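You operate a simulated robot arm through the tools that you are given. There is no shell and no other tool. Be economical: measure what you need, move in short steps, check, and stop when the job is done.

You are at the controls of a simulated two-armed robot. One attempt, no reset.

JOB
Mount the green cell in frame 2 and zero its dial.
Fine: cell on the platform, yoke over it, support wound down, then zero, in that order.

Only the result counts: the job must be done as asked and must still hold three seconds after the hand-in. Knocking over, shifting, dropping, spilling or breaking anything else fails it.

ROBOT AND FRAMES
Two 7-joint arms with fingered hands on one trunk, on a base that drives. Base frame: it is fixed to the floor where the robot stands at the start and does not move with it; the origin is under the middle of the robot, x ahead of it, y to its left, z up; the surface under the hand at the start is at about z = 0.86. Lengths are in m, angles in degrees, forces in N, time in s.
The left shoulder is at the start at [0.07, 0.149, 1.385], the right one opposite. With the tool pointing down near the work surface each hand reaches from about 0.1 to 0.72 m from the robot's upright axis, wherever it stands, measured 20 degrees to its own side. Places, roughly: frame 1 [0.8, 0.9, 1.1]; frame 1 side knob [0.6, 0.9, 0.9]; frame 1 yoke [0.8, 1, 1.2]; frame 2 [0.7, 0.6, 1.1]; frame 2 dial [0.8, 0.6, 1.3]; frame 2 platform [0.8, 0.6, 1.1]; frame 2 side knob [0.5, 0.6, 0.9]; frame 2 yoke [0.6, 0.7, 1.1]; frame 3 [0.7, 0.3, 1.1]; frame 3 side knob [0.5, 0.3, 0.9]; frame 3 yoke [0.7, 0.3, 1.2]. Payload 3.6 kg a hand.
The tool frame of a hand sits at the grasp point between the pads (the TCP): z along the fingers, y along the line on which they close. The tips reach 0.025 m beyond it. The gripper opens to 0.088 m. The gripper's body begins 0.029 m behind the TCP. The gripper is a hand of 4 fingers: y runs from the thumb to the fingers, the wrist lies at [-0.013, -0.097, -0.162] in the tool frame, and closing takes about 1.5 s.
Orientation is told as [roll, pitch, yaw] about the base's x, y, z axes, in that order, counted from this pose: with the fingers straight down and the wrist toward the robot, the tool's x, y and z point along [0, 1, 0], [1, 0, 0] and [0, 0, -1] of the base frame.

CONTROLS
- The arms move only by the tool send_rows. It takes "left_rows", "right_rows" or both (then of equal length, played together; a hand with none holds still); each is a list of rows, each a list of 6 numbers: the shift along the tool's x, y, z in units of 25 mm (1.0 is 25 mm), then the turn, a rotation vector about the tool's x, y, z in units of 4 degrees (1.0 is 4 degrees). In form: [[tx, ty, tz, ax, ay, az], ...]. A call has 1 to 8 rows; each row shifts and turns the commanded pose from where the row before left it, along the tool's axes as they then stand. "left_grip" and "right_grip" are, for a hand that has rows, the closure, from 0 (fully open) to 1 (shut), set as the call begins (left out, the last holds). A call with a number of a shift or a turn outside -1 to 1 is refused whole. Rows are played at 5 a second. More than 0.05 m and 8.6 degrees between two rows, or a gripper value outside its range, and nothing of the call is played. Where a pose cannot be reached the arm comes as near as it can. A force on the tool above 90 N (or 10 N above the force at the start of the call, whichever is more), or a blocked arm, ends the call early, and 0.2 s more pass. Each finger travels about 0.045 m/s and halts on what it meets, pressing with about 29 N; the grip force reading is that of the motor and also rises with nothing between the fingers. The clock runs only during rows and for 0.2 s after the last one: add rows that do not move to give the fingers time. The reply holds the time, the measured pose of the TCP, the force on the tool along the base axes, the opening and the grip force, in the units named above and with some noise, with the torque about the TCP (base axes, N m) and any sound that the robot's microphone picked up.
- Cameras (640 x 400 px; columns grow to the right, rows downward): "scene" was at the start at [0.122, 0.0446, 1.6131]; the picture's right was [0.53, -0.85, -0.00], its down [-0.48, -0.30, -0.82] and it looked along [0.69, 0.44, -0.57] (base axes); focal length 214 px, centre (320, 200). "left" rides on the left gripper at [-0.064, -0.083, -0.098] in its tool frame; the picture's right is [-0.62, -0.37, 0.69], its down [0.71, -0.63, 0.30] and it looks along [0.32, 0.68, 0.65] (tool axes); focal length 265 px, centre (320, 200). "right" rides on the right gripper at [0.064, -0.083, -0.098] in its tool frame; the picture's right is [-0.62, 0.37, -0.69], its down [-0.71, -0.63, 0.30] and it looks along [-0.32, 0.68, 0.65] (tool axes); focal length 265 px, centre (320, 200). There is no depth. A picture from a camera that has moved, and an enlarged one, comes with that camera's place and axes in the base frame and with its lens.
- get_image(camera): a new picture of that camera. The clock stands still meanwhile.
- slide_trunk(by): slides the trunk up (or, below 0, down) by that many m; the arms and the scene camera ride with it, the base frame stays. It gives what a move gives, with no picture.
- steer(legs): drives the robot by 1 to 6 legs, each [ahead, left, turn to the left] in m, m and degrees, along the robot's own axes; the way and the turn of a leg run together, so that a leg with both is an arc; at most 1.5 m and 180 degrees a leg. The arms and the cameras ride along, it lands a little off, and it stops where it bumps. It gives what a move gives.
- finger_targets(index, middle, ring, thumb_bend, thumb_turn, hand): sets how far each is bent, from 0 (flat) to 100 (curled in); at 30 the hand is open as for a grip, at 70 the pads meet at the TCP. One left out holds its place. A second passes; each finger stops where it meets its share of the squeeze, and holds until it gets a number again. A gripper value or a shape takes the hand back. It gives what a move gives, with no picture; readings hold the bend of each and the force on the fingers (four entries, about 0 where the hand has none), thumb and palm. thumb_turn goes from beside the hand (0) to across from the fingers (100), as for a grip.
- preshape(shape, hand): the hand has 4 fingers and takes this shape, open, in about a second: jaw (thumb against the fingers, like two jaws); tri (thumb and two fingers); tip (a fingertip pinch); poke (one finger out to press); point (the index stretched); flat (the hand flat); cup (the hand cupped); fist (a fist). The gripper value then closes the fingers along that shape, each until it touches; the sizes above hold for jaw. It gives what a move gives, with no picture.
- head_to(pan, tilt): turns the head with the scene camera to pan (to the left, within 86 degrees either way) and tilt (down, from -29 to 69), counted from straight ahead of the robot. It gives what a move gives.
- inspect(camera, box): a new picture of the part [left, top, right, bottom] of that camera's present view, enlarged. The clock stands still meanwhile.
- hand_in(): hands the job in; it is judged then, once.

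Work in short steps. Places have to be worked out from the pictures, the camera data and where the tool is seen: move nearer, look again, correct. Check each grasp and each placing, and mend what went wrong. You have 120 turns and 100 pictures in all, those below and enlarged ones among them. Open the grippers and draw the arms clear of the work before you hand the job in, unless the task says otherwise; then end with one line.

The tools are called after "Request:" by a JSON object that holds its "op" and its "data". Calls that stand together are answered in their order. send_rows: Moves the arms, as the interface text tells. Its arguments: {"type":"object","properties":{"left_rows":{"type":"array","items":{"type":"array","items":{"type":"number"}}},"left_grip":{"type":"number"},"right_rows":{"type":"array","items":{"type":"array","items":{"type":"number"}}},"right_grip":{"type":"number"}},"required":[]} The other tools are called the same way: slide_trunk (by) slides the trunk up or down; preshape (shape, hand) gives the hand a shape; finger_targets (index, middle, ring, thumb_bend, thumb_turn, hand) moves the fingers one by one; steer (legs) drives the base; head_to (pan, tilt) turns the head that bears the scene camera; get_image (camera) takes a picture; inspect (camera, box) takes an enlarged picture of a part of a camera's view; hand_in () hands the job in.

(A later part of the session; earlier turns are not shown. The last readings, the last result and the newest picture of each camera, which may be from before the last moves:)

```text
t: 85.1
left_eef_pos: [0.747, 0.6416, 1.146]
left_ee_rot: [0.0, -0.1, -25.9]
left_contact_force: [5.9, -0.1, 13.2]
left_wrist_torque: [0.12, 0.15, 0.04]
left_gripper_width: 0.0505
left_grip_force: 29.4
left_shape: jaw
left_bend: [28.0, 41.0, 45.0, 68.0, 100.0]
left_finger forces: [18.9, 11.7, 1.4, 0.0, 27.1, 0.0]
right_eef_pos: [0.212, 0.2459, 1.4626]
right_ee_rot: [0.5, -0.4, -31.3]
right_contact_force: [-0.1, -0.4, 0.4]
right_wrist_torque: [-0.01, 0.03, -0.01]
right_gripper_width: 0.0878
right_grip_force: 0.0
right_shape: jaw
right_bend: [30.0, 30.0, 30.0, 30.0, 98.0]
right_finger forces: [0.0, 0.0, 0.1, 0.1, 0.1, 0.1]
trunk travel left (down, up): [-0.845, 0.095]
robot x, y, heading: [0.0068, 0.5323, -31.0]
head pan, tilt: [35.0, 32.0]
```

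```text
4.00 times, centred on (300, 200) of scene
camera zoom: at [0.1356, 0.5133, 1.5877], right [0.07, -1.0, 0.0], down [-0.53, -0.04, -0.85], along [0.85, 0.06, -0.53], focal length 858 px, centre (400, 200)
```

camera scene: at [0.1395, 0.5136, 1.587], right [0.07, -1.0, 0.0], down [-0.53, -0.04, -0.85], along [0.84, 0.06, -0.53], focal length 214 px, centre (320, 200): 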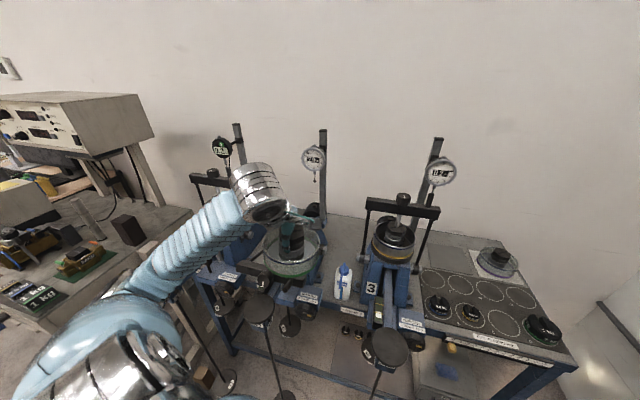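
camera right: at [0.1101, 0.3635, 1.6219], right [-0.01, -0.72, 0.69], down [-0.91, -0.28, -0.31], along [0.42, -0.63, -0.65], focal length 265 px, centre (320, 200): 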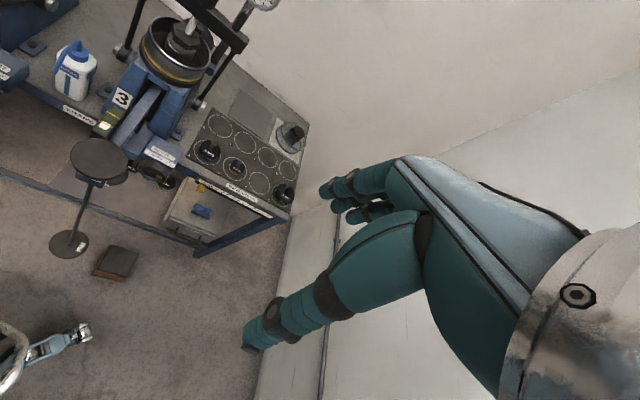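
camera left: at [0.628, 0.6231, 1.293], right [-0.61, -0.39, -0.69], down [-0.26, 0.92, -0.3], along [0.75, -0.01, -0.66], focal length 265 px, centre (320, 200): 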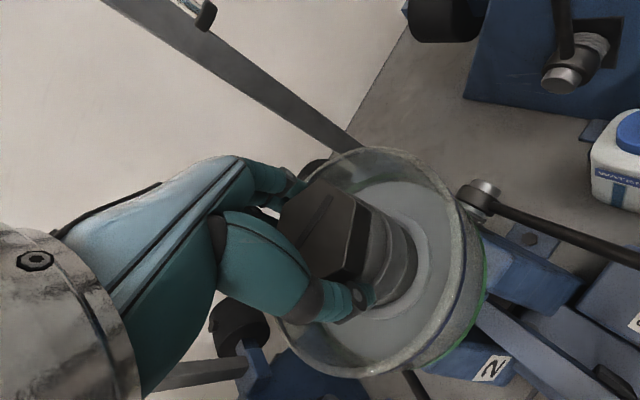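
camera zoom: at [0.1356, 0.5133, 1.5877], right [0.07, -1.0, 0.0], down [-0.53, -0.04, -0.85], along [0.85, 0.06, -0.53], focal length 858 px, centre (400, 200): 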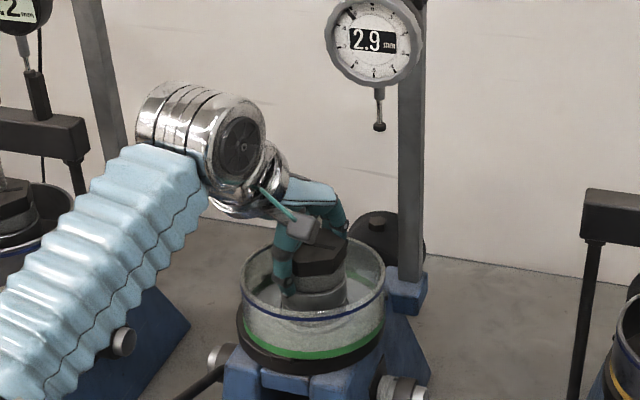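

The cell is seated on the platform (22 N of press). I relieve the press, open to about 80 mm and lift off.

Request:
{"op": "send_rows", "data": {"left_rows": [[0, 0, -0.1, 0, 0, 0], [0, 0, 0, 0, 0, 0]]}}

Request:
{"op": "send_rows", "data": {"left_rows": [[0, 0, 0, 0, 0, 0], [0, 0, 0, 0, 0, 0], [0, 0, 0, 0, 0, 0], [0, 0, 0, 0, 0, 0], [0, 0, -0.3, 0, 0, 0], [0, 0, -0.5, 0, 0, 0], [0, 0, -0.7, 0, 0, 0]], "left_grip": 0.06}}

Request:
{"op": "inspect", "data": {"camera": "scene", "box": [260, 150, 340, 250]}}

Request:
{"op": "get_image", "data": {"camera": "left"}}

```text
t: 85.7
left_eef_pos: [0.7479, 0.6412, 1.1446]
left_ee_rot: [-0.1, 0.1, -25.9]
left_contact_force: [7.7, 0.0, 13.0]
left_wrist_torque: [0.07, 0.02, 0.01]
left_gripper_width: 0.0505
left_grip_force: 28.4
left_shape: jaw
left_bend: [28.0, 40.0, 45.0, 69.0, 100.0]
left_finger forces: [19.0, 11.9, 1.9, 0.0, 26.4, 0.1]
right_eef_pos: [0.2131, 0.2469, 1.4625]
right_ee_rot: [0.5, -0.3, -31.3]
right_contact_force: [-0.1, 0.7, -0.8]
right_wrist_torque: [-0.03, -0.02, -0.01]
right_gripper_width: 0.0878
right_grip_force: 0.0
right_shape: jaw
right_bend: [30.0, 30.0, 30.0, 30.0, 98.0]
right_finger forces: [0.1, 0.1, 0.0, 0.1, 0.1, 0.1]
trunk travel left (down, up): [-0.845, 0.095]
robot x, y, heading: [0.0059, 0.5359, -30.9]
head pan, tilt: [35.0, 32.0]
```

```text
t: 87.3
left_eef_pos: [0.7475, 0.6419, 1.181]
left_ee_rot: [0.0, 0.5, -25.9]
left_contact_force: [-0.2, -1.0, -0.9]
left_wrist_torque: [0.02, -0.01, 0.0]
left_gripper_width: 0.0823
left_grip_force: 0.0
left_shape: jaw
left_bend: [31.0, 31.0, 30.0, 31.0, 98.0]
left_finger forces: [0.0, 0.1, 0.0, 0.1, 0.1, 0.0]
right_eef_pos: [0.214, 0.2468, 1.4617]
right_ee_rot: [0.5, -0.3, -31.5]
right_contact_force: [0.0, 0.6, 0.6]
right_wrist_torque: [0.0, -0.04, 0.01]
right_gripper_width: 0.0877
right_grip_force: 0.1
right_shape: jaw
right_bend: [30.0, 30.0, 30.0, 30.0, 98.0]
right_finger forces: [0.0, 0.0, 0.0, 0.0, 0.1, 0.0]
trunk travel left (down, up): [-0.845, 0.095]
robot x, y, heading: [0.0063, 0.538, -30.7]
head pan, tilt: [35.0, 32.0]
```

```text
4.00 times, centred on (300, 200) of scene
camera zoom: at [0.1372, 0.5131, 1.5873], right [0.07, -1.0, 0.0], down [-0.53, -0.04, -0.85], along [0.85, 0.06, -0.53], focal length 858 px, centre (400, 200)
```

zoom: 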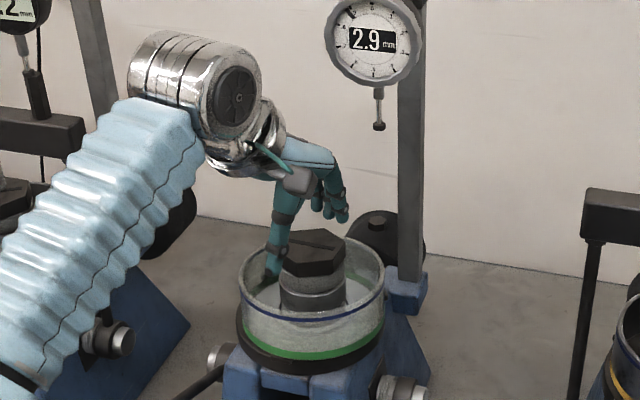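

```text
47 pictures are left
camera left: at [0.6457, 0.62, 1.2794], right [-0.61, -0.39, -0.69], down [-0.26, 0.92, -0.3], along [0.75, -0.01, -0.66], focal length 265 px, centre (320, 200)
```

left: 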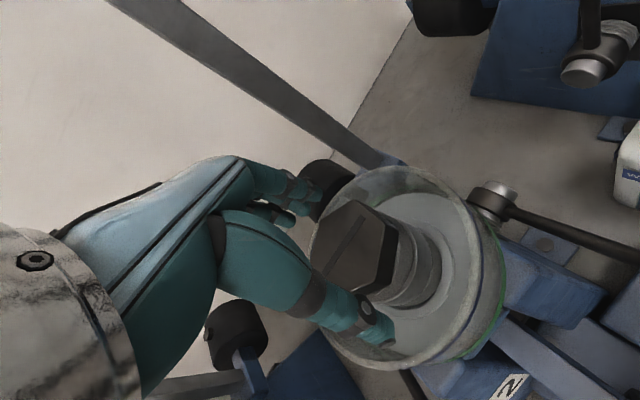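

The cell stands centred on the platform, and the hand is free. I lift away and back out along the same path, then study the yoke.

Request:
{"op": "send_rows", "data": {"left_rows": [[0, 0, -1, 0, 0, 0], [0, 0, -1, 0, 0, 0], [0, -0.8, -0.6, 0, 0, 0], [0.2, -1, -0.5, 0, 0, 0], [0.2, -1, -0.3, 0, 0, 0], [0.2, -1, 0, 0, 0, 0], [0.2, -1, 0, 0, 0, 0], [0.2, -1, 0, 0, 0, 0]], "left_grip": 0}}

Request:
{"op": "send_rows", "data": {"left_rows": [[0, -1, 0, 0, 0, -1], [0, -1, 0, 0, 0, -1], [0, -1, 0, 0, 0, -1], [0, -1, 0, 0, 0, -1], [0, -0.5, 0, 0, 0, 0]]}}

Request:
{"op": "inspect", "data": {"camera": "scene", "box": [210, 130, 350, 330]}}

Request:
{"op": "get_image", "data": {"camera": "left"}}

```text
t: 89.1
left_eef_pos: [0.6274, 0.7276, 1.2674]
left_ee_rot: [0.0, 0.4, -25.8]
left_contact_force: [0.2, -0.3, -0.6]
left_wrist_torque: [-0.01, 0.02, -0.02]
left_gripper_width: 0.0875
left_grip_force: 0.0
left_shape: jaw
left_bend: [30.0, 30.0, 30.0, 30.0, 98.0]
left_finger forces: [0.0, 0.0, 0.0, 0.0, 0.1, 0.0]
right_eef_pos: [0.2123, 0.2485, 1.4636]
right_ee_rot: [0.5, -0.4, -31.4]
right_contact_force: [0.1, -0.2, 0.5]
right_wrist_torque: [-0.04, 0.02, 0.03]
right_gripper_width: 0.088
right_grip_force: 0.0
right_shape: jaw
right_bend: [30.0, 30.0, 30.0, 30.0, 98.0]
right_finger forces: [0.0, 0.1, 0.0, 0.0, 0.1, 0.1]
trunk travel left (down, up): [-0.845, 0.095]
robot x, y, heading: [0.0099, 0.534, -30.6]
head pan, tilt: [35.0, 32.0]
```

```text
t: 90.3
left_eef_pos: [0.5204, 0.7644, 1.27]
left_ee_rot: [0.0, 0.3, -9.9]
left_contact_force: [0.8, 0.5, 0.5]
left_wrist_torque: [0.01, 0.01, 0.0]
left_gripper_width: 0.0877
left_grip_force: 0.1
left_shape: jaw
left_bend: [30.0, 30.0, 30.0, 30.0, 98.0]
left_finger forces: [0.0, 0.1, 0.0, 0.1, 0.0, 0.0]
right_eef_pos: [0.212, 0.2482, 1.4615]
right_ee_rot: [0.6, -0.5, -31.5]
right_contact_force: [0.3, 0.5, 0.5]
right_wrist_torque: [-0.01, -0.01, 0.0]
right_gripper_width: 0.0878
right_grip_force: 0.1
right_shape: jaw
right_bend: [30.0, 30.0, 30.0, 30.0, 98.0]
right_finger forces: [0.0, 0.0, 0.0, 0.0, 0.0, 0.1]
trunk travel left (down, up): [-0.845, 0.095]
robot x, y, heading: [0.0081, 0.5349, -30.6]
head pan, tilt: [35.0, 32.0]
```

```text
2.00 times, centred on (280, 230) of scene
camera zoom: at [0.1349, 0.5152, 1.5875], right [0.07, -1.0, 0.0], down [-0.53, -0.04, -0.85], along [0.85, 0.06, -0.53], focal length 429 px, centre (400, 140)
```

zoom: 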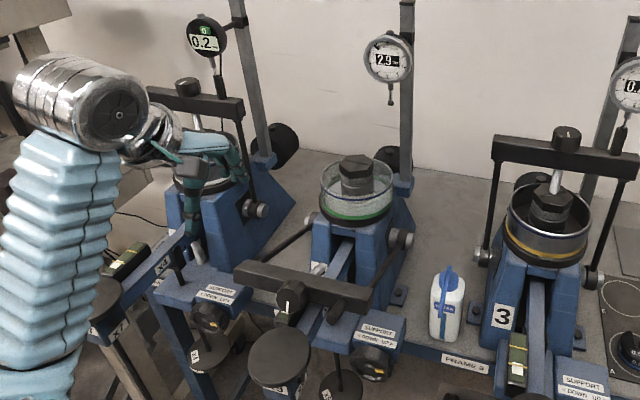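

```text
45 pictures are left
camera left: at [0.4282, 0.7158, 1.3679], right [-0.47, -0.55, -0.69], down [-0.5, 0.81, -0.3], along [0.73, 0.2, -0.66], focal length 265 px, centre (320, 200)
```

left: 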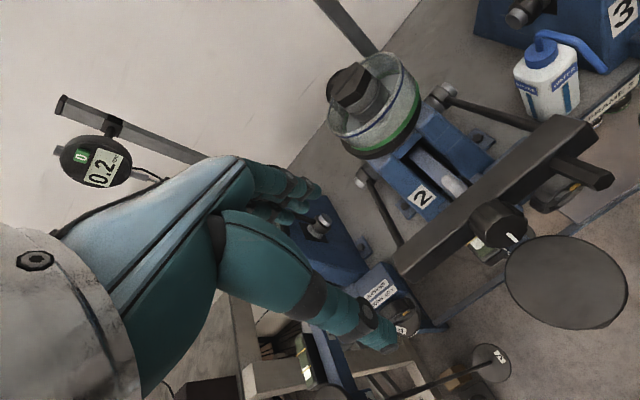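

The yoke is now well measured: bar centre about [0.528, 0.68, 1.085], running along y, with its pivot axis at x≈0.742, z≈0.99 (radius 0.234). I'll grip its free left part at y≈0.75 with the hand pitched forward 40°. First I raise the trunk, square the yaw and pitch the hand.

Request:
{"op": "slide_trunk", "data": {"by": 0.07}}

Request:
{"op": "send_rows", "data": {"left_rows": [[0, -1, 0, 0, 0, -1], [0, -1, 0, 0, 0, -1], [0, 0, 0, 0, 0, -0.5], [0, 0, 0, -1, 0, 0], [0, 0, 0, -1, 0, 0], [0, 0, 0, -1, 0, 0], [0, 0, 0, -1, 0, 0], [0, 0, 0, -1, 0, 0]]}}

Request:
{"op": "send_rows", "data": {"left_rows": [[0, 0, 0, -1, 0, 0], [0, 0, 0, -1, 0, 0], [0, 0, 0, -1, 0, 0], [0, 0, 0, -1, 0, 0], [0, 0, 0, -1, 0, 0]]}}

Request:
{"op": "get_image", "data": {"camera": "left"}}

Request:
{"op": "inspect", "data": {"camera": "scene", "box": [190, 150, 350, 350]}}

```text
t: 91.4
left_eef_pos: [0.5227, 0.7625, 1.3382]
left_ee_rot: [0.0, 0.5, -9.9]
left_contact_force: [0.2, 0.3, -1.1]
left_wrist_torque: [-0.01, 0.01, 0.01]
left_gripper_width: 0.0876
left_grip_force: 0.1
left_shape: jaw
left_bend: [30.0, 30.0, 30.0, 30.0, 98.0]
left_finger forces: [0.0, 0.0, 0.0, 0.0, 0.0, 0.1]
right_eef_pos: [0.2148, 0.2472, 1.5321]
right_ee_rot: [0.5, -0.4, -31.4]
right_contact_force: [-0.6, 0.3, 0.1]
right_wrist_torque: [0.0, 0.02, 0.04]
right_gripper_width: 0.0878
right_grip_force: 0.1
right_shape: jaw
right_bend: [30.0, 30.0, 30.0, 30.0, 98.0]
right_finger forces: [0.0, 0.0, 0.1, 0.0, 0.1, 0.0]
trunk travel left (down, up): [-0.915, 0.025]
robot x, y, heading: [0.0052, 0.534, -30.5]
head pan, tilt: [35.0, 32.0]
```

```text
t: 93.2
left_eef_pos: [0.5265, 0.8007, 1.3581]
left_ee_rot: [0.2, -19.7, 0.1]
left_contact_force: [0.5, 0.2, -0.8]
left_wrist_torque: [0.0, -0.02, 0.01]
left_gripper_width: 0.088
left_grip_force: 0.1
left_shape: jaw
left_bend: [30.0, 30.0, 30.0, 30.0, 98.0]
left_finger forces: [0.1, 0.0, 0.0, 0.1, 0.0, 0.0]
left hand out of reach, approached as far as the arm can: row 2, 4, 5, 6, 7, 8
right_eef_pos: [0.2122, 0.2472, 1.533]
right_ee_rot: [0.6, -0.4, -31.4]
right_contact_force: [0.3, -0.4, -0.6]
right_wrist_torque: [0.0, 0.01, -0.02]
right_gripper_width: 0.088
right_grip_force: 0.0
right_shape: jaw
right_bend: [30.0, 30.0, 30.0, 30.0, 98.0]
right_finger forces: [0.1, 0.0, 0.1, 0.0, 0.0, 0.0]
trunk travel left (down, up): [-0.915, 0.025]
robot x, y, heading: [0.0078, 0.5345, -30.8]
head pan, tilt: [35.0, 32.0]
```

```text
t: 94.4
left_eef_pos: [0.5531, 0.8196, 1.3609]
left_ee_rot: [0.3, -39.6, -0.1]
left_contact_force: [0.5, -0.1, 0.2]
left_wrist_torque: [0.01, -0.03, 0.0]
left_gripper_width: 0.0877
left_grip_force: 0.0
left_shape: jaw
left_bend: [30.0, 30.0, 30.0, 30.0, 98.0]
left_finger forces: [0.1, 0.0, 0.0, 0.0, 0.0, 0.0]
left hand out of reach, approached as far as the arm can: row 1, 2, 3, 4, 5
right_eef_pos: [0.2134, 0.2462, 1.5323]
right_ee_rot: [0.5, -0.3, -31.3]
right_contact_force: [-0.2, -0.9, -0.6]
right_wrist_torque: [-0.03, -0.01, 0.01]
right_gripper_width: 0.088
right_grip_force: 0.1
right_shape: jaw
right_bend: [30.0, 30.0, 30.0, 30.0, 98.0]
right_finger forces: [0.0, 0.1, 0.1, 0.1, 0.0, 0.0]
trunk travel left (down, up): [-0.915, 0.025]
robot x, y, heading: [0.0077, 0.5337, -30.5]
head pan, tilt: [35.0, 32.0]
```

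```text
44 pictures are left
camera left: at [0.4275, 0.7547, 1.3826], right [0.16, -0.62, -0.77], down [-0.29, 0.72, -0.63], along [0.94, 0.33, -0.07], focal length 265 px, centre (320, 200)
```

left: 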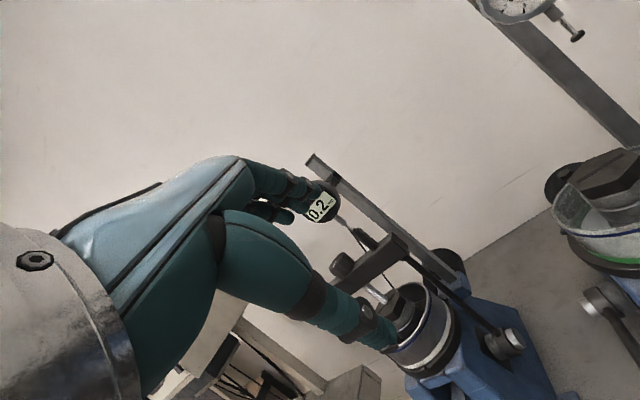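

```text
2.00 times, centred on (270, 250) of scene
camera zoom: at [0.1376, 0.5132, 1.6573], right [0.07, -1.0, 0.0], down [-0.53, -0.04, -0.85], along [0.85, 0.06, -0.53], focal length 429 px, centre (420, 100)
```

zoom: 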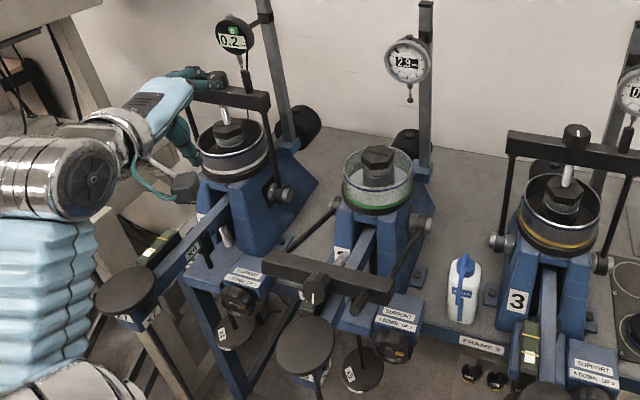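

The arm is too folded here, so I back the base off 3.5 cm and bring the hand down toward a pre-grasp pose in front of the bar.

Request:
{"op": "steer", "data": {"legs": [[-0.03, -0.018, 0]]}}

Request:
{"op": "send_rows", "data": {"left_rows": [[-0.1, -0.47, 0.9, 0, 0, 0], [-0.1, -0.47, 0.9, 0, 0, 0], [-0.1, -0.47, 0.9, 0, 0, 0], [-0.1, -0.47, 0.9, 0, 0, 0]]}}

```text
t: 95.4
left_eef_pos: [0.5234, 0.8168, 1.3582]
left_ee_rot: [0.3, -39.4, -0.2]
left_contact_force: [0.0, -1.0, -0.1]
left_wrist_torque: [0.03, 0.01, -0.03]
left_gripper_width: 0.0876
left_grip_force: 0.2
left_shape: jaw
left_bend: [30.0, 30.0, 30.0, 30.0, 98.0]
left_finger forces: [0.0, 0.0, 0.0, 0.0, 0.0, 0.0]
right_eef_pos: [0.1856, 0.246, 1.5315]
right_ee_rot: [0.2, 0.0, -31.3]
right_contact_force: [-0.1, -0.2, 0.1]
right_wrist_torque: [0.02, -0.01, -0.02]
right_gripper_width: 0.0882
right_grip_force: 0.1
right_shape: jaw
right_bend: [30.0, 30.0, 30.0, 30.0, 98.0]
right_finger forces: [0.1, 0.1, 0.0, 0.0, 0.1, 0.0]
trunk travel left (down, up): [-0.915, 0.025]
robot x, y, heading: [-0.0333, 0.537, -30.9]
head pan, tilt: [35.0, 32.0]
```

```text
t: 96.4
left_eef_pos: [0.5375, 0.8107, 1.2618]
left_ee_rot: [0.2, -39.8, -0.1]
left_contact_force: [-1.1, -0.1, 0.4]
left_wrist_torque: [-0.02, -0.03, -0.05]
left_gripper_width: 0.0876
left_grip_force: 0.0
left_shape: jaw
left_bend: [30.0, 30.0, 30.0, 30.0, 98.0]
left_finger forces: [0.0, 0.0, 0.0, 0.0, 0.0, 0.0]
right_eef_pos: [0.175, 0.2482, 1.5342]
right_ee_rot: [0.6, -0.6, -31.4]
right_contact_force: [-1.5, -0.1, -0.4]
right_wrist_torque: [0.02, -0.01, 0.0]
right_gripper_width: 0.0879
right_grip_force: 0.1
right_shape: jaw
right_bend: [30.0, 30.0, 30.0, 30.0, 98.0]
right_finger forces: [0.0, 0.1, 0.0, 0.0, 0.1, 0.1]
trunk travel left (down, up): [-0.915, 0.025]
robot x, y, heading: [-0.0283, 0.5367, -30.4]
head pan, tilt: [35.0, 32.0]
```

Reachable again. I continue to the pre-grasp pose, about [0.483, 0.755, 1.14], and look.

Request:
{"op": "send_rows", "data": {"left_rows": [[-0.37, -0.8, 0.4, 0, 0, 0], [-0.37, -0.8, 0.4, 0, 0, 0], [-0.37, -0.8, 0.4, 0, 0, 0], [-0.37, -0.8, 0.4, 0, 0, 0], [-0.37, -0.8, 0.4, 0, 0, 0], [-0.37, -0.8, 0.4, 0, 0, 0]]}}

Request:
{"op": "get_image", "data": {"camera": "left"}}

Request:
{"op": "inspect", "data": {"camera": "scene", "box": [190, 150, 350, 350]}}

```text
t: 98.0
left_eef_pos: [0.5042, 0.7522, 1.1614]
left_ee_rot: [4.6, -42.6, -5.9]
left_contact_force: [-0.1, 0.0, -0.8]
left_wrist_torque: [0.0, 0.02, 0.01]
left_gripper_width: 0.0875
left_grip_force: 0.0
left_shape: jaw
left_bend: [30.0, 30.0, 30.0, 30.0, 98.0]
left_finger forces: [0.1, 0.0, 0.1, 0.0, 0.0, 0.0]
right_eef_pos: [0.1796, 0.248, 1.5329]
right_ee_rot: [0.4, -0.3, -31.3]
right_contact_force: [-0.6, -0.6, 0.4]
right_wrist_torque: [0.0, 0.04, 0.0]
right_gripper_width: 0.088
right_grip_force: 0.1
right_shape: jaw
right_bend: [30.0, 30.0, 30.0, 30.0, 98.0]
right_finger forces: [0.0, 0.0, 0.0, 0.0, 0.1, 0.0]
trunk travel left (down, up): [-0.915, 0.025]
robot x, y, heading: [-0.0297, 0.5346, -30.9]
head pan, tilt: [35.0, 32.0]
stopped in row 6 (left hand): the arm was blocked; the commanded pose is now the measured one
```

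```text
42 pictures are left
camera left: at [0.3735, 0.6933, 1.1724], right [0.17, -0.58, -0.79], down [-0.22, 0.76, -0.61], along [0.96, 0.28, 0.0], focal length 265 px, centre (320, 200)
```

left: 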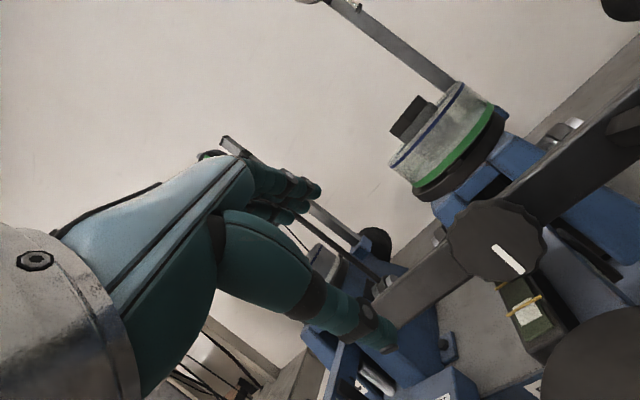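

```text
2.00 times, centred on (270, 250) of scene
camera zoom: at [0.0996, 0.5139, 1.6573], right [0.07, -1.0, 0.0], down [-0.53, -0.04, -0.85], along [0.85, 0.06, -0.53], focal length 429 px, centre (420, 100)
```

zoom: 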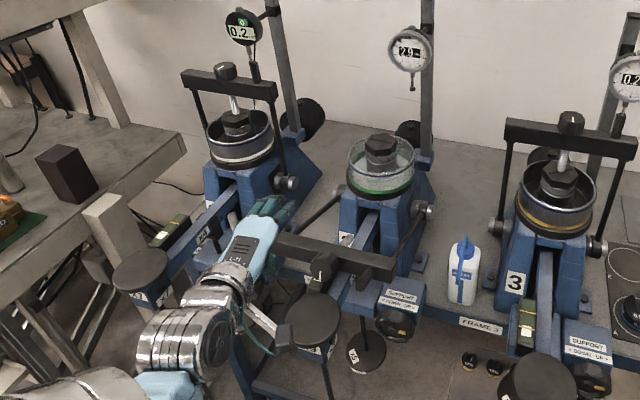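

The arm stopped at its folding limit without touching anything, near the pre-grasp. I shift the hand down along its closing axis, then advance along the fingers to straddle the bar.

Request:
{"op": "send_rows", "data": {"left_rows": [[0, -0.6, 0.3, 0, 0, 0], [0, -0.6, 0.5, 0, 0, 0], [0, 0, 0.6, 0, 0, 0], [0, 0, 0.6, 0, 0, 0], [0, 0, 0.5, 0, 0, 0]]}}

Request:
{"op": "get_image", "data": {"camera": "left"}}

Request:
{"op": "inspect", "data": {"camera": "scene", "box": [230, 200, 330, 320]}}

```text
t: 99.2
left_eef_pos: [0.5221, 0.7557, 1.0938]
left_ee_rot: [4.5, -42.6, -5.7]
left_contact_force: [0.3, -0.4, -0.7]
left_wrist_torque: [0.0, -0.03, -0.03]
left_gripper_width: 0.0876
left_grip_force: 0.1
left_shape: jaw
left_bend: [30.0, 30.0, 30.0, 30.0, 98.0]
left_finger forces: [0.0, 0.0, 0.0, 0.0, 0.1, 0.0]
right_eef_pos: [0.1768, 0.247, 1.5336]
right_ee_rot: [0.5, -0.5, -31.4]
right_contact_force: [-0.7, 0.3, 0.7]
right_wrist_torque: [0.01, -0.02, 0.0]
right_gripper_width: 0.0879
right_grip_force: 0.1
right_shape: jaw
right_bend: [30.0, 30.0, 30.0, 30.0, 98.0]
right_finger forces: [0.0, 0.1, 0.0, 0.1, 0.0, 0.0]
trunk travel left (down, up): [-0.915, 0.025]
robot x, y, heading: [-0.0295, 0.5332, -30.4]
head pan, tilt: [35.0, 32.0]
```

```text
40 pictures are left
camera left: at [0.3917, 0.6959, 1.1058], right [0.17, -0.58, -0.79], down [-0.22, 0.76, -0.61], along [0.96, 0.28, 0.0], focal length 265 px, centre (320, 200)
```

left: 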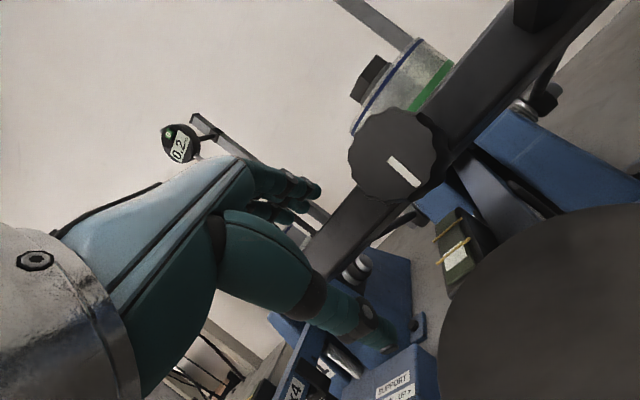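

```text
3.33 times, centred on (280, 260) of scene
camera zoom: at [0.0977, 0.5143, 1.6575], right [0.07, -1.0, 0.0], down [-0.53, -0.04, -0.85], along [0.85, 0.06, -0.53], focal length 715 px, centre (453, 0)
```

zoom: 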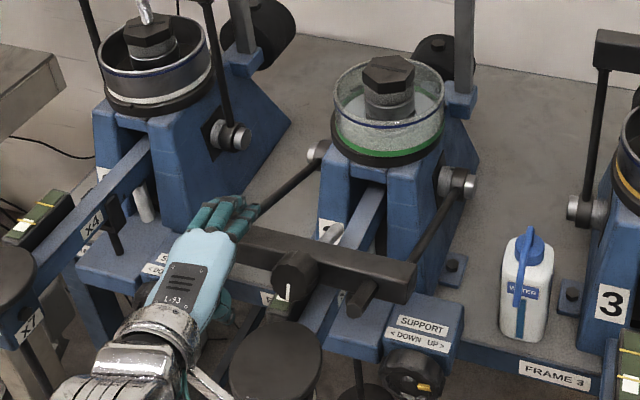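

The bar lies between thumb and fingers at the TCP. I close on it.

Request:
{"op": "send_rows", "data": {"left_rows": [[0, 0, 0, 0, 0, 0], [0, 0, 0, 0, 0, 0], [0, 0, 0, 0, 0, 0], [0, 0, 0, 0, 0, 0], [0, 0, 0, 0, 0, 0], [0, 0, 0, 0, 0, 0], [0, 0, 0, 0, 0, 0]], "left_grip": 1}}

Request:
{"op": "get_image", "data": {"camera": "left"}}

```text
t: 100.8
left_eef_pos: [0.523, 0.754, 1.0941]
left_ee_rot: [4.5, -42.8, -5.6]
left_contact_force: [-1.2, 0.1, 4.3]
left_wrist_torque: [0.05, -0.01, -0.1]
left_gripper_width: 0.0174
left_grip_force: 28.6
left_shape: jaw
left_bend: [74.0, 48.0, 47.0, 72.0, 100.0]
left_finger forces: [13.8, 7.2, 3.2, 0.1, 22.7, 0.0]
right_eef_pos: [0.178, 0.2465, 1.5327]
right_ee_rot: [0.4, -0.3, -31.5]
right_contact_force: [-0.2, 0.2, -0.4]
right_wrist_torque: [0.04, -0.03, 0.0]
right_gripper_width: 0.0879
right_grip_force: 0.0
right_shape: jaw
right_bend: [30.0, 30.0, 30.0, 30.0, 98.0]
right_finger forces: [0.0, 0.1, 0.0, 0.0, 0.1, 0.0]
trunk travel left (down, up): [-0.915, 0.025]
robot x, y, heading: [-0.029, 0.5319, -30.8]
head pan, tilt: [35.0, 32.0]
```

```text
38 pictures are left
camera left: at [0.3923, 0.6953, 1.1064], right [0.17, -0.58, -0.79], down [-0.22, 0.76, -0.61], along [0.96, 0.28, 0.0], focal length 265 px, centre (320, 200)
```

left: 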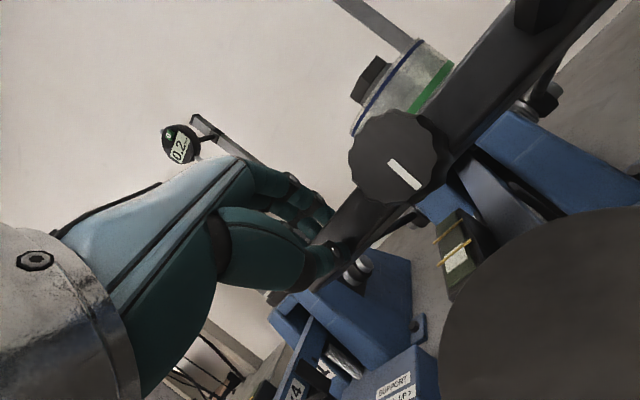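

Gripped. I swing the yoke up along its arc, letting the hand pitch down partly with it; first half.

Request:
{"op": "send_rows", "data": {"left_rows": [[0.07, 0.95, -0.33, 0.6, 0, 0], [0.07, 0.96, -0.27, 0.6, 0, 0], [0.07, 0.98, -0.21, 0.6, 0, 0], [0.07, 0.99, -0.15, 0.6, 0, 0], [0.07, 1, -0.09, 0.6, 0, 0]]}}

Request:
{"op": "inspect", "data": {"camera": "scene", "box": [210, 140, 350, 320]}}

```text
t: 102.0
left_eef_pos: [0.5967, 0.7453, 1.1978]
left_ee_rot: [4.1, -31.2, -5.0]
left_contact_force: [-15.2, -20.1, 11.8]
left_wrist_torque: [-0.24, 0.29, -0.38]
left_gripper_width: 0.0151
left_grip_force: 28.5
left_shape: jaw
left_bend: [75.0, 50.0, 55.0, 71.0, 100.0]
left_finger forces: [13.9, 9.4, 0.0, 0.1, 40.4, 0.0]
right_eef_pos: [0.1712, 0.2384, 1.5311]
right_ee_rot: [0.9, -0.4, -31.4]
right_contact_force: [-0.4, -0.3, -0.2]
right_wrist_torque: [0.03, 0.01, -0.01]
right_gripper_width: 0.088
right_grip_force: 0.1
right_shape: jaw
right_bend: [30.0, 30.0, 30.0, 30.0, 98.0]
right_finger forces: [0.1, 0.0, 0.2, 0.0, 0.0, 0.1]
trunk travel left (down, up): [-0.915, 0.025]
robot x, y, heading: [-0.0296, 0.5342, -30.5]
head pan, tilt: [35.0, 32.0]
```

```text
2.22 times, centred on (280, 230) of scene
camera zoom: at [0.0906, 0.5033, 1.658], right [0.07, -1.0, -0.01], down [-0.52, -0.03, -0.85], along [0.85, 0.07, -0.52], focal length 477 px, centre (409, 133)
```

zoom: 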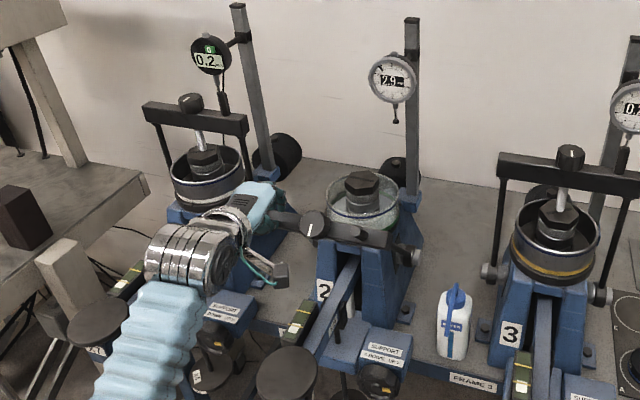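

The yoke is rising nicely (about 35° from upright). There is some sideways load, so I bias slightly the other way and continue.

Request:
{"op": "send_rows", "data": {"left_rows": [[-0.15, 1, 0.03, 0.6, 0, 0], [-0.1, 1, 0.08, 0.6, 0, 0], [0, 0.99, 0.13, 0.6, 0, 0]]}}

Request:
{"op": "inspect", "data": {"camera": "scene", "box": [230, 120, 350, 270]}}

```text
t: 102.8
left_eef_pos: [0.6603, 0.7343, 1.2376]
left_ee_rot: [4.0, -25.4, -4.4]
left_contact_force: [-21.1, -14.0, 38.8]
left_wrist_torque: [-0.36, -0.33, -0.5]
left_gripper_width: 0.018
left_grip_force: 29.0
left_shape: jaw
left_bend: [75.0, 47.0, 55.0, 75.0, 100.0]
left_finger forces: [33.3, 13.3, 0.1, 0.0, 54.8, 0.0]
right_eef_pos: [0.164, 0.2387, 1.5342]
right_ee_rot: [1.0, -0.7, -31.3]
right_contact_force: [-0.1, -0.5, -0.1]
right_wrist_torque: [0.0, 0.03, 0.0]
right_gripper_width: 0.0878
right_grip_force: 0.0
right_shape: jaw
right_bend: [30.0, 30.0, 30.0, 30.0, 98.0]
right_finger forces: [0.0, 0.0, 0.1, 0.1, 0.0, 0.0]
trunk travel left (down, up): [-0.915, 0.025]
robot x, y, heading: [-0.0304, 0.5337, -30.8]
head pan, tilt: [35.0, 32.0]
```

```text
2.67 times, centred on (290, 195) of scene
camera zoom: at [0.083, 0.5047, 1.6589], right [0.07, -1.0, -0.01], down [-0.52, -0.03, -0.85], along [0.85, 0.07, -0.52], focal length 572 px, centre (400, 213)
```

zoom: 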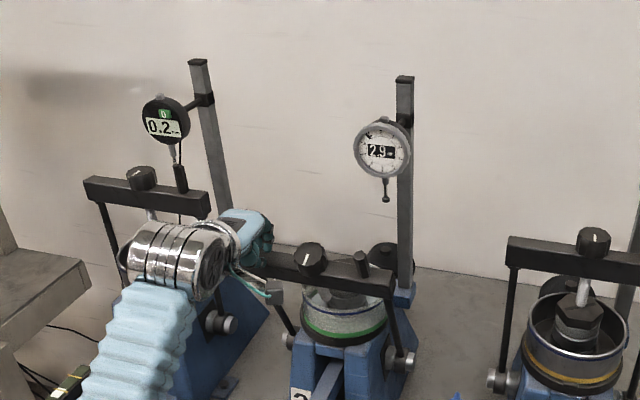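

About 18° remain, with some downward press from my hand. I relieve that and continue in smaller steps.

Request:
{"op": "send_rows", "data": {"left_rows": [[-0.15, 0.5, -0.15, 0.4, 0, 0], [-0.1, 0.7, 0.05, 0.5, 0, 0], [0, 0.7, 0.12, 0.5, 0, 0]]}}

Request:
{"op": "inspect", "data": {"camera": "scene", "box": [230, 120, 350, 270]}}

```text
t: 103.6
left_eef_pos: [0.7059, 0.724, 1.2525]
left_ee_rot: [3.8, -19.6, -4.1]
left_contact_force: [-13.4, -13.2, 38.7]
left_wrist_torque: [-0.31, -0.41, -0.53]
left_gripper_width: 0.0201
left_grip_force: 28.6
left_shape: jaw
left_bend: [74.0, 44.0, 55.0, 77.0, 100.0]
left_finger forces: [24.3, 15.5, 0.1, 0.1, 65.0, 0.0]
right_eef_pos: [0.166, 0.2404, 1.5327]
right_ee_rot: [0.9, -0.7, -31.3]
right_contact_force: [-0.3, 0.0, 0.3]
right_wrist_torque: [0.02, -0.03, 0.01]
right_gripper_width: 0.0879
right_grip_force: 0.2
right_shape: jaw
right_bend: [30.0, 30.0, 30.0, 30.0, 98.0]
right_finger forces: [0.1, 0.0, 0.0, 0.0, 0.0, 0.0]
trunk travel left (down, up): [-0.915, 0.025]
robot x, y, heading: [-0.0335, 0.5347, -30.5]
head pan, tilt: [35.0, 32.0]
```

```text
2.67 times, centred on (290, 195) of scene
camera zoom: at [0.0842, 0.5059, 1.6585], right [0.07, -1.0, 0.0], down [-0.52, -0.04, -0.85], along [0.85, 0.07, -0.52], focal length 572 px, centre (400, 213)
```

zoom: 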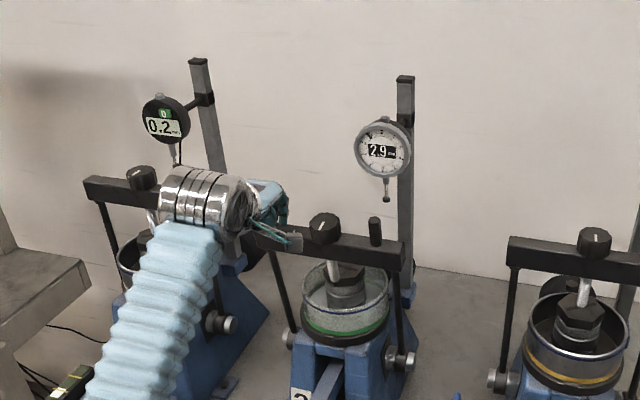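

About 8° left. I continue gently to upright.

Request:
{"op": "send_rows", "data": {"left_rows": [[-0.05, 0.6, 0.05, 0.4, 0, 0], [0, 0.5, 0.12, 0.3, 0, 0], [0, 0.3, 0.08, 0, 0, 0]]}}

Request:
{"op": "inspect", "data": {"camera": "scene", "box": [250, 120, 350, 260]}}

Request:
{"op": "get_image", "data": {"camera": "left"}}

```text
t: 104.4
left_eef_pos: [0.7422, 0.719, 1.2546]
left_ee_rot: [3.6, -16.7, -4.1]
left_contact_force: [-6.9, -21.4, 35.6]
left_wrist_torque: [-0.37, -0.42, -0.9]
left_gripper_width: 0.0248
left_grip_force: 29.0
left_shape: jaw
left_bend: [73.0, 42.0, 54.0, 80.0, 100.0]
left_finger forces: [24.8, 16.9, 4.3, 0.1, 58.0, 0.1]
right_eef_pos: [0.1669, 0.2375, 1.5326]
right_ee_rot: [0.9, -0.5, -31.4]
right_contact_force: [0.7, 1.0, -0.8]
right_wrist_torque: [-0.04, 0.0, 0.0]
right_gripper_width: 0.0879
right_grip_force: 0.1
right_shape: jaw
right_bend: [30.0, 30.0, 30.0, 30.0, 98.0]
right_finger forces: [0.0, 0.0, 0.0, 0.1, 0.1, 0.1]
trunk travel left (down, up): [-0.915, 0.025]
robot x, y, heading: [-0.0329, 0.534, -30.8]
head pan, tilt: [35.0, 32.0]
```

```text
2.86 times, centred on (300, 190) of scene
camera zoom: at [0.0866, 0.5032, 1.6582], right [0.07, -1.0, -0.01], down [-0.52, -0.03, -0.85], along [0.85, 0.07, -0.52], focal length 613 px, centre (377, 229)
```

zoom: 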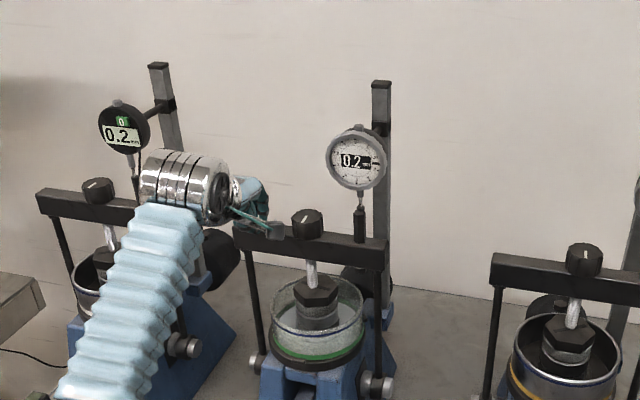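

```text
33 pictures are left
camera left: at [0.6315, 0.657, 1.3214], right [-0.18, -0.56, -0.81], down [-0.48, 0.77, -0.43], along [0.86, 0.3, -0.41], focal length 265 px, centre (320, 200)
```

left: 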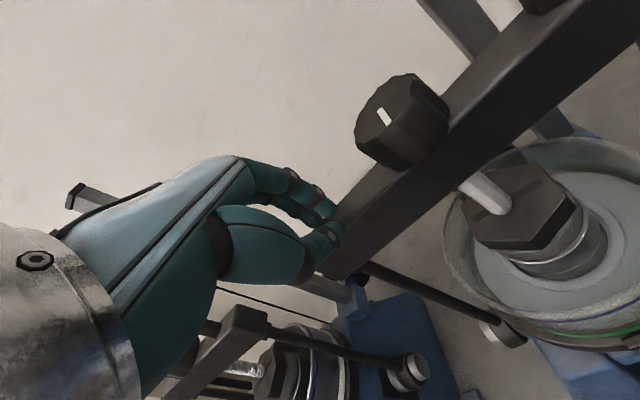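

The yoke is upright, its post meets the plunger and the dial now reads 0.2. I relieve the press and open the hand in place to see whether it stays.

Request:
{"op": "send_rows", "data": {"left_rows": [[-0.1, 0, -0.3, 0, 0, 0], [0, 0, 0, 0, 0, 0], [0, 0, 0, 0, 0, 0], [0, 0, 0, 0, 0, 0], [0, 0, 0, 0, 0, 0], [0, 0, 0, 0, 0, 0]], "left_grip": 0}}

Request:
{"op": "get_image", "data": {"camera": "left"}}

Request:
{"op": "inspect", "data": {"camera": "scene", "box": [250, 120, 350, 260]}}

```text
t: 105.8
left_eef_pos: [0.7511, 0.7296, 1.2455]
left_ee_rot: [3.3, -14.8, -3.5]
left_contact_force: [-1.2, 0.9, -0.7]
left_wrist_torque: [-0.03, 0.01, -0.06]
left_gripper_width: 0.088
left_grip_force: 0.1
left_shape: jaw
left_bend: [30.0, 30.0, 30.0, 30.0, 98.0]
left_finger forces: [0.0, 0.0, 0.0, 0.0, 0.0, 0.1]
right_eef_pos: [0.1815, 0.2502, 1.5321]
right_ee_rot: [0.3, -0.2, -31.3]
right_contact_force: [0.3, -0.1, 0.2]
right_wrist_torque: [-0.01, -0.02, -0.01]
right_gripper_width: 0.0876
right_grip_force: 0.0
right_shape: jaw
right_bend: [30.0, 30.0, 30.0, 30.0, 98.0]
right_finger forces: [0.0, 0.1, 0.0, 0.0, 0.0, 0.0]
trunk travel left (down, up): [-0.915, 0.025]
robot x, y, heading: [-0.03, 0.5362, -30.9]
head pan, tilt: [35.0, 32.0]
```

```text
32 pictures are left
camera left: at [0.6433, 0.6671, 1.3138], right [-0.2, -0.57, -0.8], down [-0.5, 0.76, -0.41], along [0.84, 0.31, -0.44], focal length 265 px, centre (320, 200)
```

left: 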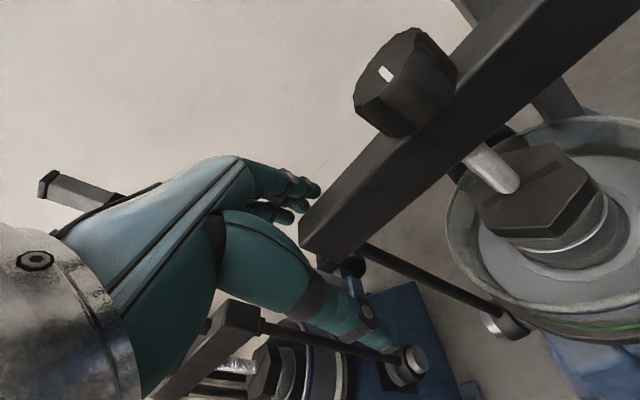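

```text
2.86 times, centred on (300, 190) of scene
camera zoom: at [0.1033, 0.5156, 1.6569], right [0.07, -1.0, 0.0], down [-0.53, -0.04, -0.85], along [0.84, 0.06, -0.53], focal length 613 px, centre (377, 229)
```

zoom: 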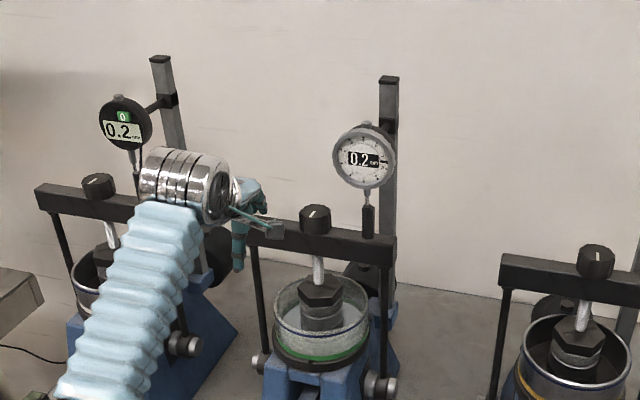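

The yoke stays up by itself. I raise the trunk's last bit and lift the hand off vertically, then retreat.

Request:
{"op": "slide_trunk", "data": {"by": 0.024}}

Request:
{"op": "send_rows", "data": {"left_rows": [[0, 0, -1, 0, 0, 0], [0, 0, -1, 0, 0, 0], [0, -0.3, -1, 0, 0, 0], [0, -1, -0.8, 0, 0, 0], [0, -1, -0.3, 0, 0, 0], [0, -1, 0, 0, 0, 0], [0, -1, 0, 0, 0, 0], [0, -1, 0, 0, 0, 0]]}}

Request:
{"op": "get_image", "data": {"camera": "scene"}}

```text
t: 106.5
left_eef_pos: [0.7497, 0.7305, 1.2705]
left_ee_rot: [3.4, -15.0, -3.6]
left_contact_force: [0.0, -0.2, -0.5]
left_wrist_torque: [0.01, 0.03, -0.01]
left_gripper_width: 0.0878
left_grip_force: 0.1
left_shape: jaw
left_bend: [30.0, 30.0, 30.0, 30.0, 98.0]
left_finger forces: [0.0, 0.0, 0.1, 0.0, 0.0, 0.0]
right_eef_pos: [0.179, 0.2481, 1.5567]
right_ee_rot: [0.4, -0.3, -31.3]
right_contact_force: [0.6, -0.4, 0.6]
right_wrist_torque: [0.0, -0.01, 0.02]
right_gripper_width: 0.0878
right_grip_force: 0.1
right_shape: jaw
right_bend: [30.0, 30.0, 30.0, 30.0, 98.0]
right_finger forces: [0.0, 0.1, 0.0, 0.1, 0.0, 0.0]
trunk travel left (down, up): [-0.939, 0.001]
robot x, y, heading: [-0.0312, 0.5362, -30.6]
head pan, tilt: [35.0, 32.0]
```

```text
t: 108.3
left_eef_pos: [0.5917, 0.7329, 1.3356]
left_ee_rot: [3.4, -15.1, -3.5]
left_contact_force: [0.0, 0.2, 0.7]
left_wrist_torque: [0.0, -0.01, 0.0]
left_gripper_width: 0.0879
left_grip_force: 0.0
left_shape: jaw
left_bend: [30.0, 30.0, 30.0, 30.0, 98.0]
left_finger forces: [0.1, 0.1, 0.0, 0.0, 0.0, 0.0]
right_eef_pos: [0.1758, 0.2477, 1.5566]
right_ee_rot: [0.5, -0.4, -31.5]
right_contact_force: [1.0, 0.4, -0.1]
right_wrist_torque: [0.01, -0.03, 0.02]
right_gripper_width: 0.0879
right_grip_force: 0.0
right_shape: jaw
right_bend: [30.0, 30.0, 30.0, 30.0, 98.0]
right_finger forces: [0.1, 0.1, 0.1, 0.0, 0.0, 0.0]
trunk travel left (down, up): [-0.939, 0.001]
robot x, y, heading: [-0.0306, 0.5358, -30.9]
head pan, tilt: [35.0, 32.0]
```

```text
30 pictures are left
camera scene: at [0.0963, 0.5138, 1.6816], right [0.07, -1.0, 0.0], down [-0.53, -0.04, -0.85], along [0.85, 0.06, -0.53], focal length 214 px, centre (320, 200)
```

scene: 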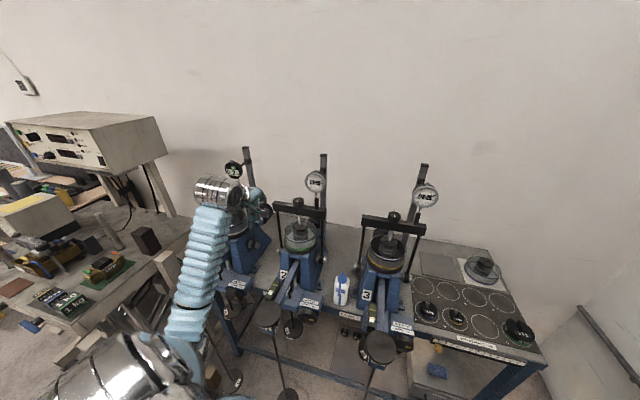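

The yoke stands. Next is the support knob; I enlarge it.

Request:
{"op": "inspect", "data": {"camera": "scene", "box": [255, 270, 335, 330]}}

```text
6.67 times, centred on (295, 300) of scene
camera zoom: at [0.0963, 0.5138, 1.6816], right [0.07, -1.0, 0.0], down [-0.53, -0.04, -0.85], along [0.85, 0.06, -0.53], focal length 1430 px, centre (487, -467)
```

zoom: 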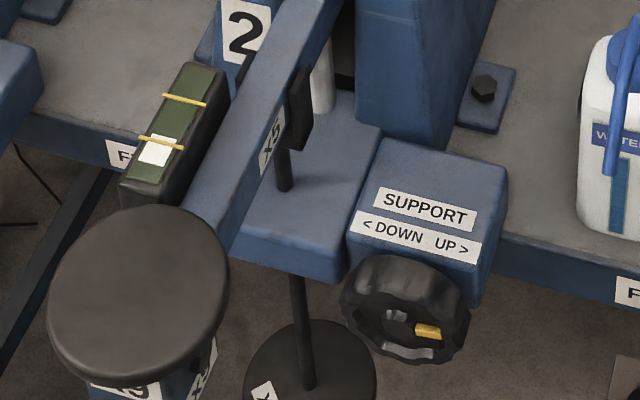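

The knob is a ~73 mm handwheel at about [0.554, 0.592, 0.87] facing the robot, with "< DOWN" on the left, so counter-clockwise. I back up 5 cm, shift the hand to y≈0.575, and start pitching it forward.

Request:
{"op": "steer", "data": {"legs": [[-0.043, -0.026, 0]]}}

Request:
{"op": "send_rows", "data": {"left_rows": [[-1, 0, 0, -1, 0, 0], [-1, 0, 0, -1, 0, 0], [-1, 0, 0, -1, 0, 0], [-1, 0, 0, -1, 0, 0], [-1, 0, 0, -1, 0, 0], [-1, 0, 0, -1, 0, 0], [0, 0, 0, -1, 0, 0], [0, 0, 0, -1, 0, 0]]}}

Request:
{"op": "send_rows", "data": {"left_rows": [[0, -0.5, 0, -1, 0, 0], [0, -0.5, 0, -1, 0, 0], [0, -0.5, 0, -1, 0, 0], [0, -0.5, 0, -1, 0, 0], [0, -0.5, 0, -1, 0, 0], [0, -0.5, 0, -1, 0, 0], [0, -0.5, 0, -1, 0, 0], [0, -0.5, 0, -1, 0, 0]]}}

```text
t: 109.6
left_eef_pos: [0.5509, 0.7341, 1.3311]
left_ee_rot: [3.4, -14.8, -3.4]
left_contact_force: [0.5, 0.1, 0.4]
left_wrist_torque: [0.01, 0.02, 0.02]
left_gripper_width: 0.0879
left_grip_force: 0.1
left_shape: jaw
left_bend: [30.0, 30.0, 30.0, 30.0, 98.0]
left_finger forces: [0.0, 0.0, 0.0, 0.0, 0.1, 0.0]
right_eef_pos: [0.136, 0.2479, 1.5553]
right_ee_rot: [0.1, 0.0, -31.3]
right_contact_force: [-0.1, -0.7, -0.8]
right_wrist_torque: [-0.01, 0.0, -0.01]
right_gripper_width: 0.0879
right_grip_force: 0.0
right_shape: jaw
right_bend: [30.0, 30.0, 30.0, 30.0, 98.0]
right_finger forces: [0.1, 0.0, 0.0, 0.0, 0.1, 0.0]
trunk travel left (down, up): [-0.939, 0.001]
robot x, y, heading: [-0.0817, 0.5334, -30.7]
head pan, tilt: [35.0, 32.0]
```

```text
t: 111.4
left_eef_pos: [0.5355, 0.5833, 1.3278]
left_ee_rot: [4.7, -47.2, -6.1]
left_contact_force: [-0.1, 0.1, 0.1]
left_wrist_torque: [-0.01, 0.01, 0.01]
left_gripper_width: 0.0878
left_grip_force: 0.0
left_shape: jaw
left_bend: [30.0, 30.0, 30.0, 30.0, 98.0]
left_finger forces: [0.1, 0.0, 0.0, 0.0, 0.0, 0.0]
right_eef_pos: [0.1266, 0.2494, 1.5572]
right_ee_rot: [0.4, -0.5, -31.3]
right_contact_force: [-0.6, -0.6, -0.9]
right_wrist_torque: [-0.04, -0.01, 0.01]
right_gripper_width: 0.0878
right_grip_force: 0.1
right_shape: jaw
right_bend: [30.0, 30.0, 30.0, 30.0, 98.0]
right_finger forces: [0.1, 0.0, 0.1, 0.0, 0.0, 0.1]
trunk travel left (down, up): [-0.939, 0.001]
robot x, y, heading: [-0.0854, 0.5344, -30.7]
head pan, tilt: [35.0, 32.0]
```

```text
t: 112.6
left_eef_pos: [0.5127, 0.5905, 1.3052]
left_ee_rot: [39.3, -67.8, -42.7]
left_contact_force: [0.7, -0.4, 0.5]
left_wrist_torque: [0.01, 0.0, 0.0]
left_gripper_width: 0.0878
left_grip_force: 0.0
left_shape: jaw
left_bend: [30.0, 30.0, 30.0, 30.0, 98.0]
left_finger forces: [0.0, 0.0, 0.0, 0.0, 0.0, 0.0]
right_eef_pos: [0.1287, 0.2493, 1.5565]
right_ee_rot: [0.3, -0.3, -31.3]
right_contact_force: [-0.4, 0.0, -0.9]
right_wrist_torque: [0.0, 0.03, -0.01]
right_gripper_width: 0.088
right_grip_force: 0.0
right_shape: jaw
right_bend: [30.0, 30.0, 30.0, 30.0, 98.0]
right_finger forces: [0.0, 0.0, 0.0, 0.0, 0.1, 0.0]
trunk travel left (down, up): [-0.939, 0.001]
robot x, y, heading: [-0.0853, 0.5345, -30.6]
head pan, tilt: [35.0, 32.0]
stopped in row 6 (left hand): the arm was blocked; the commanded pose is now the measured one
```

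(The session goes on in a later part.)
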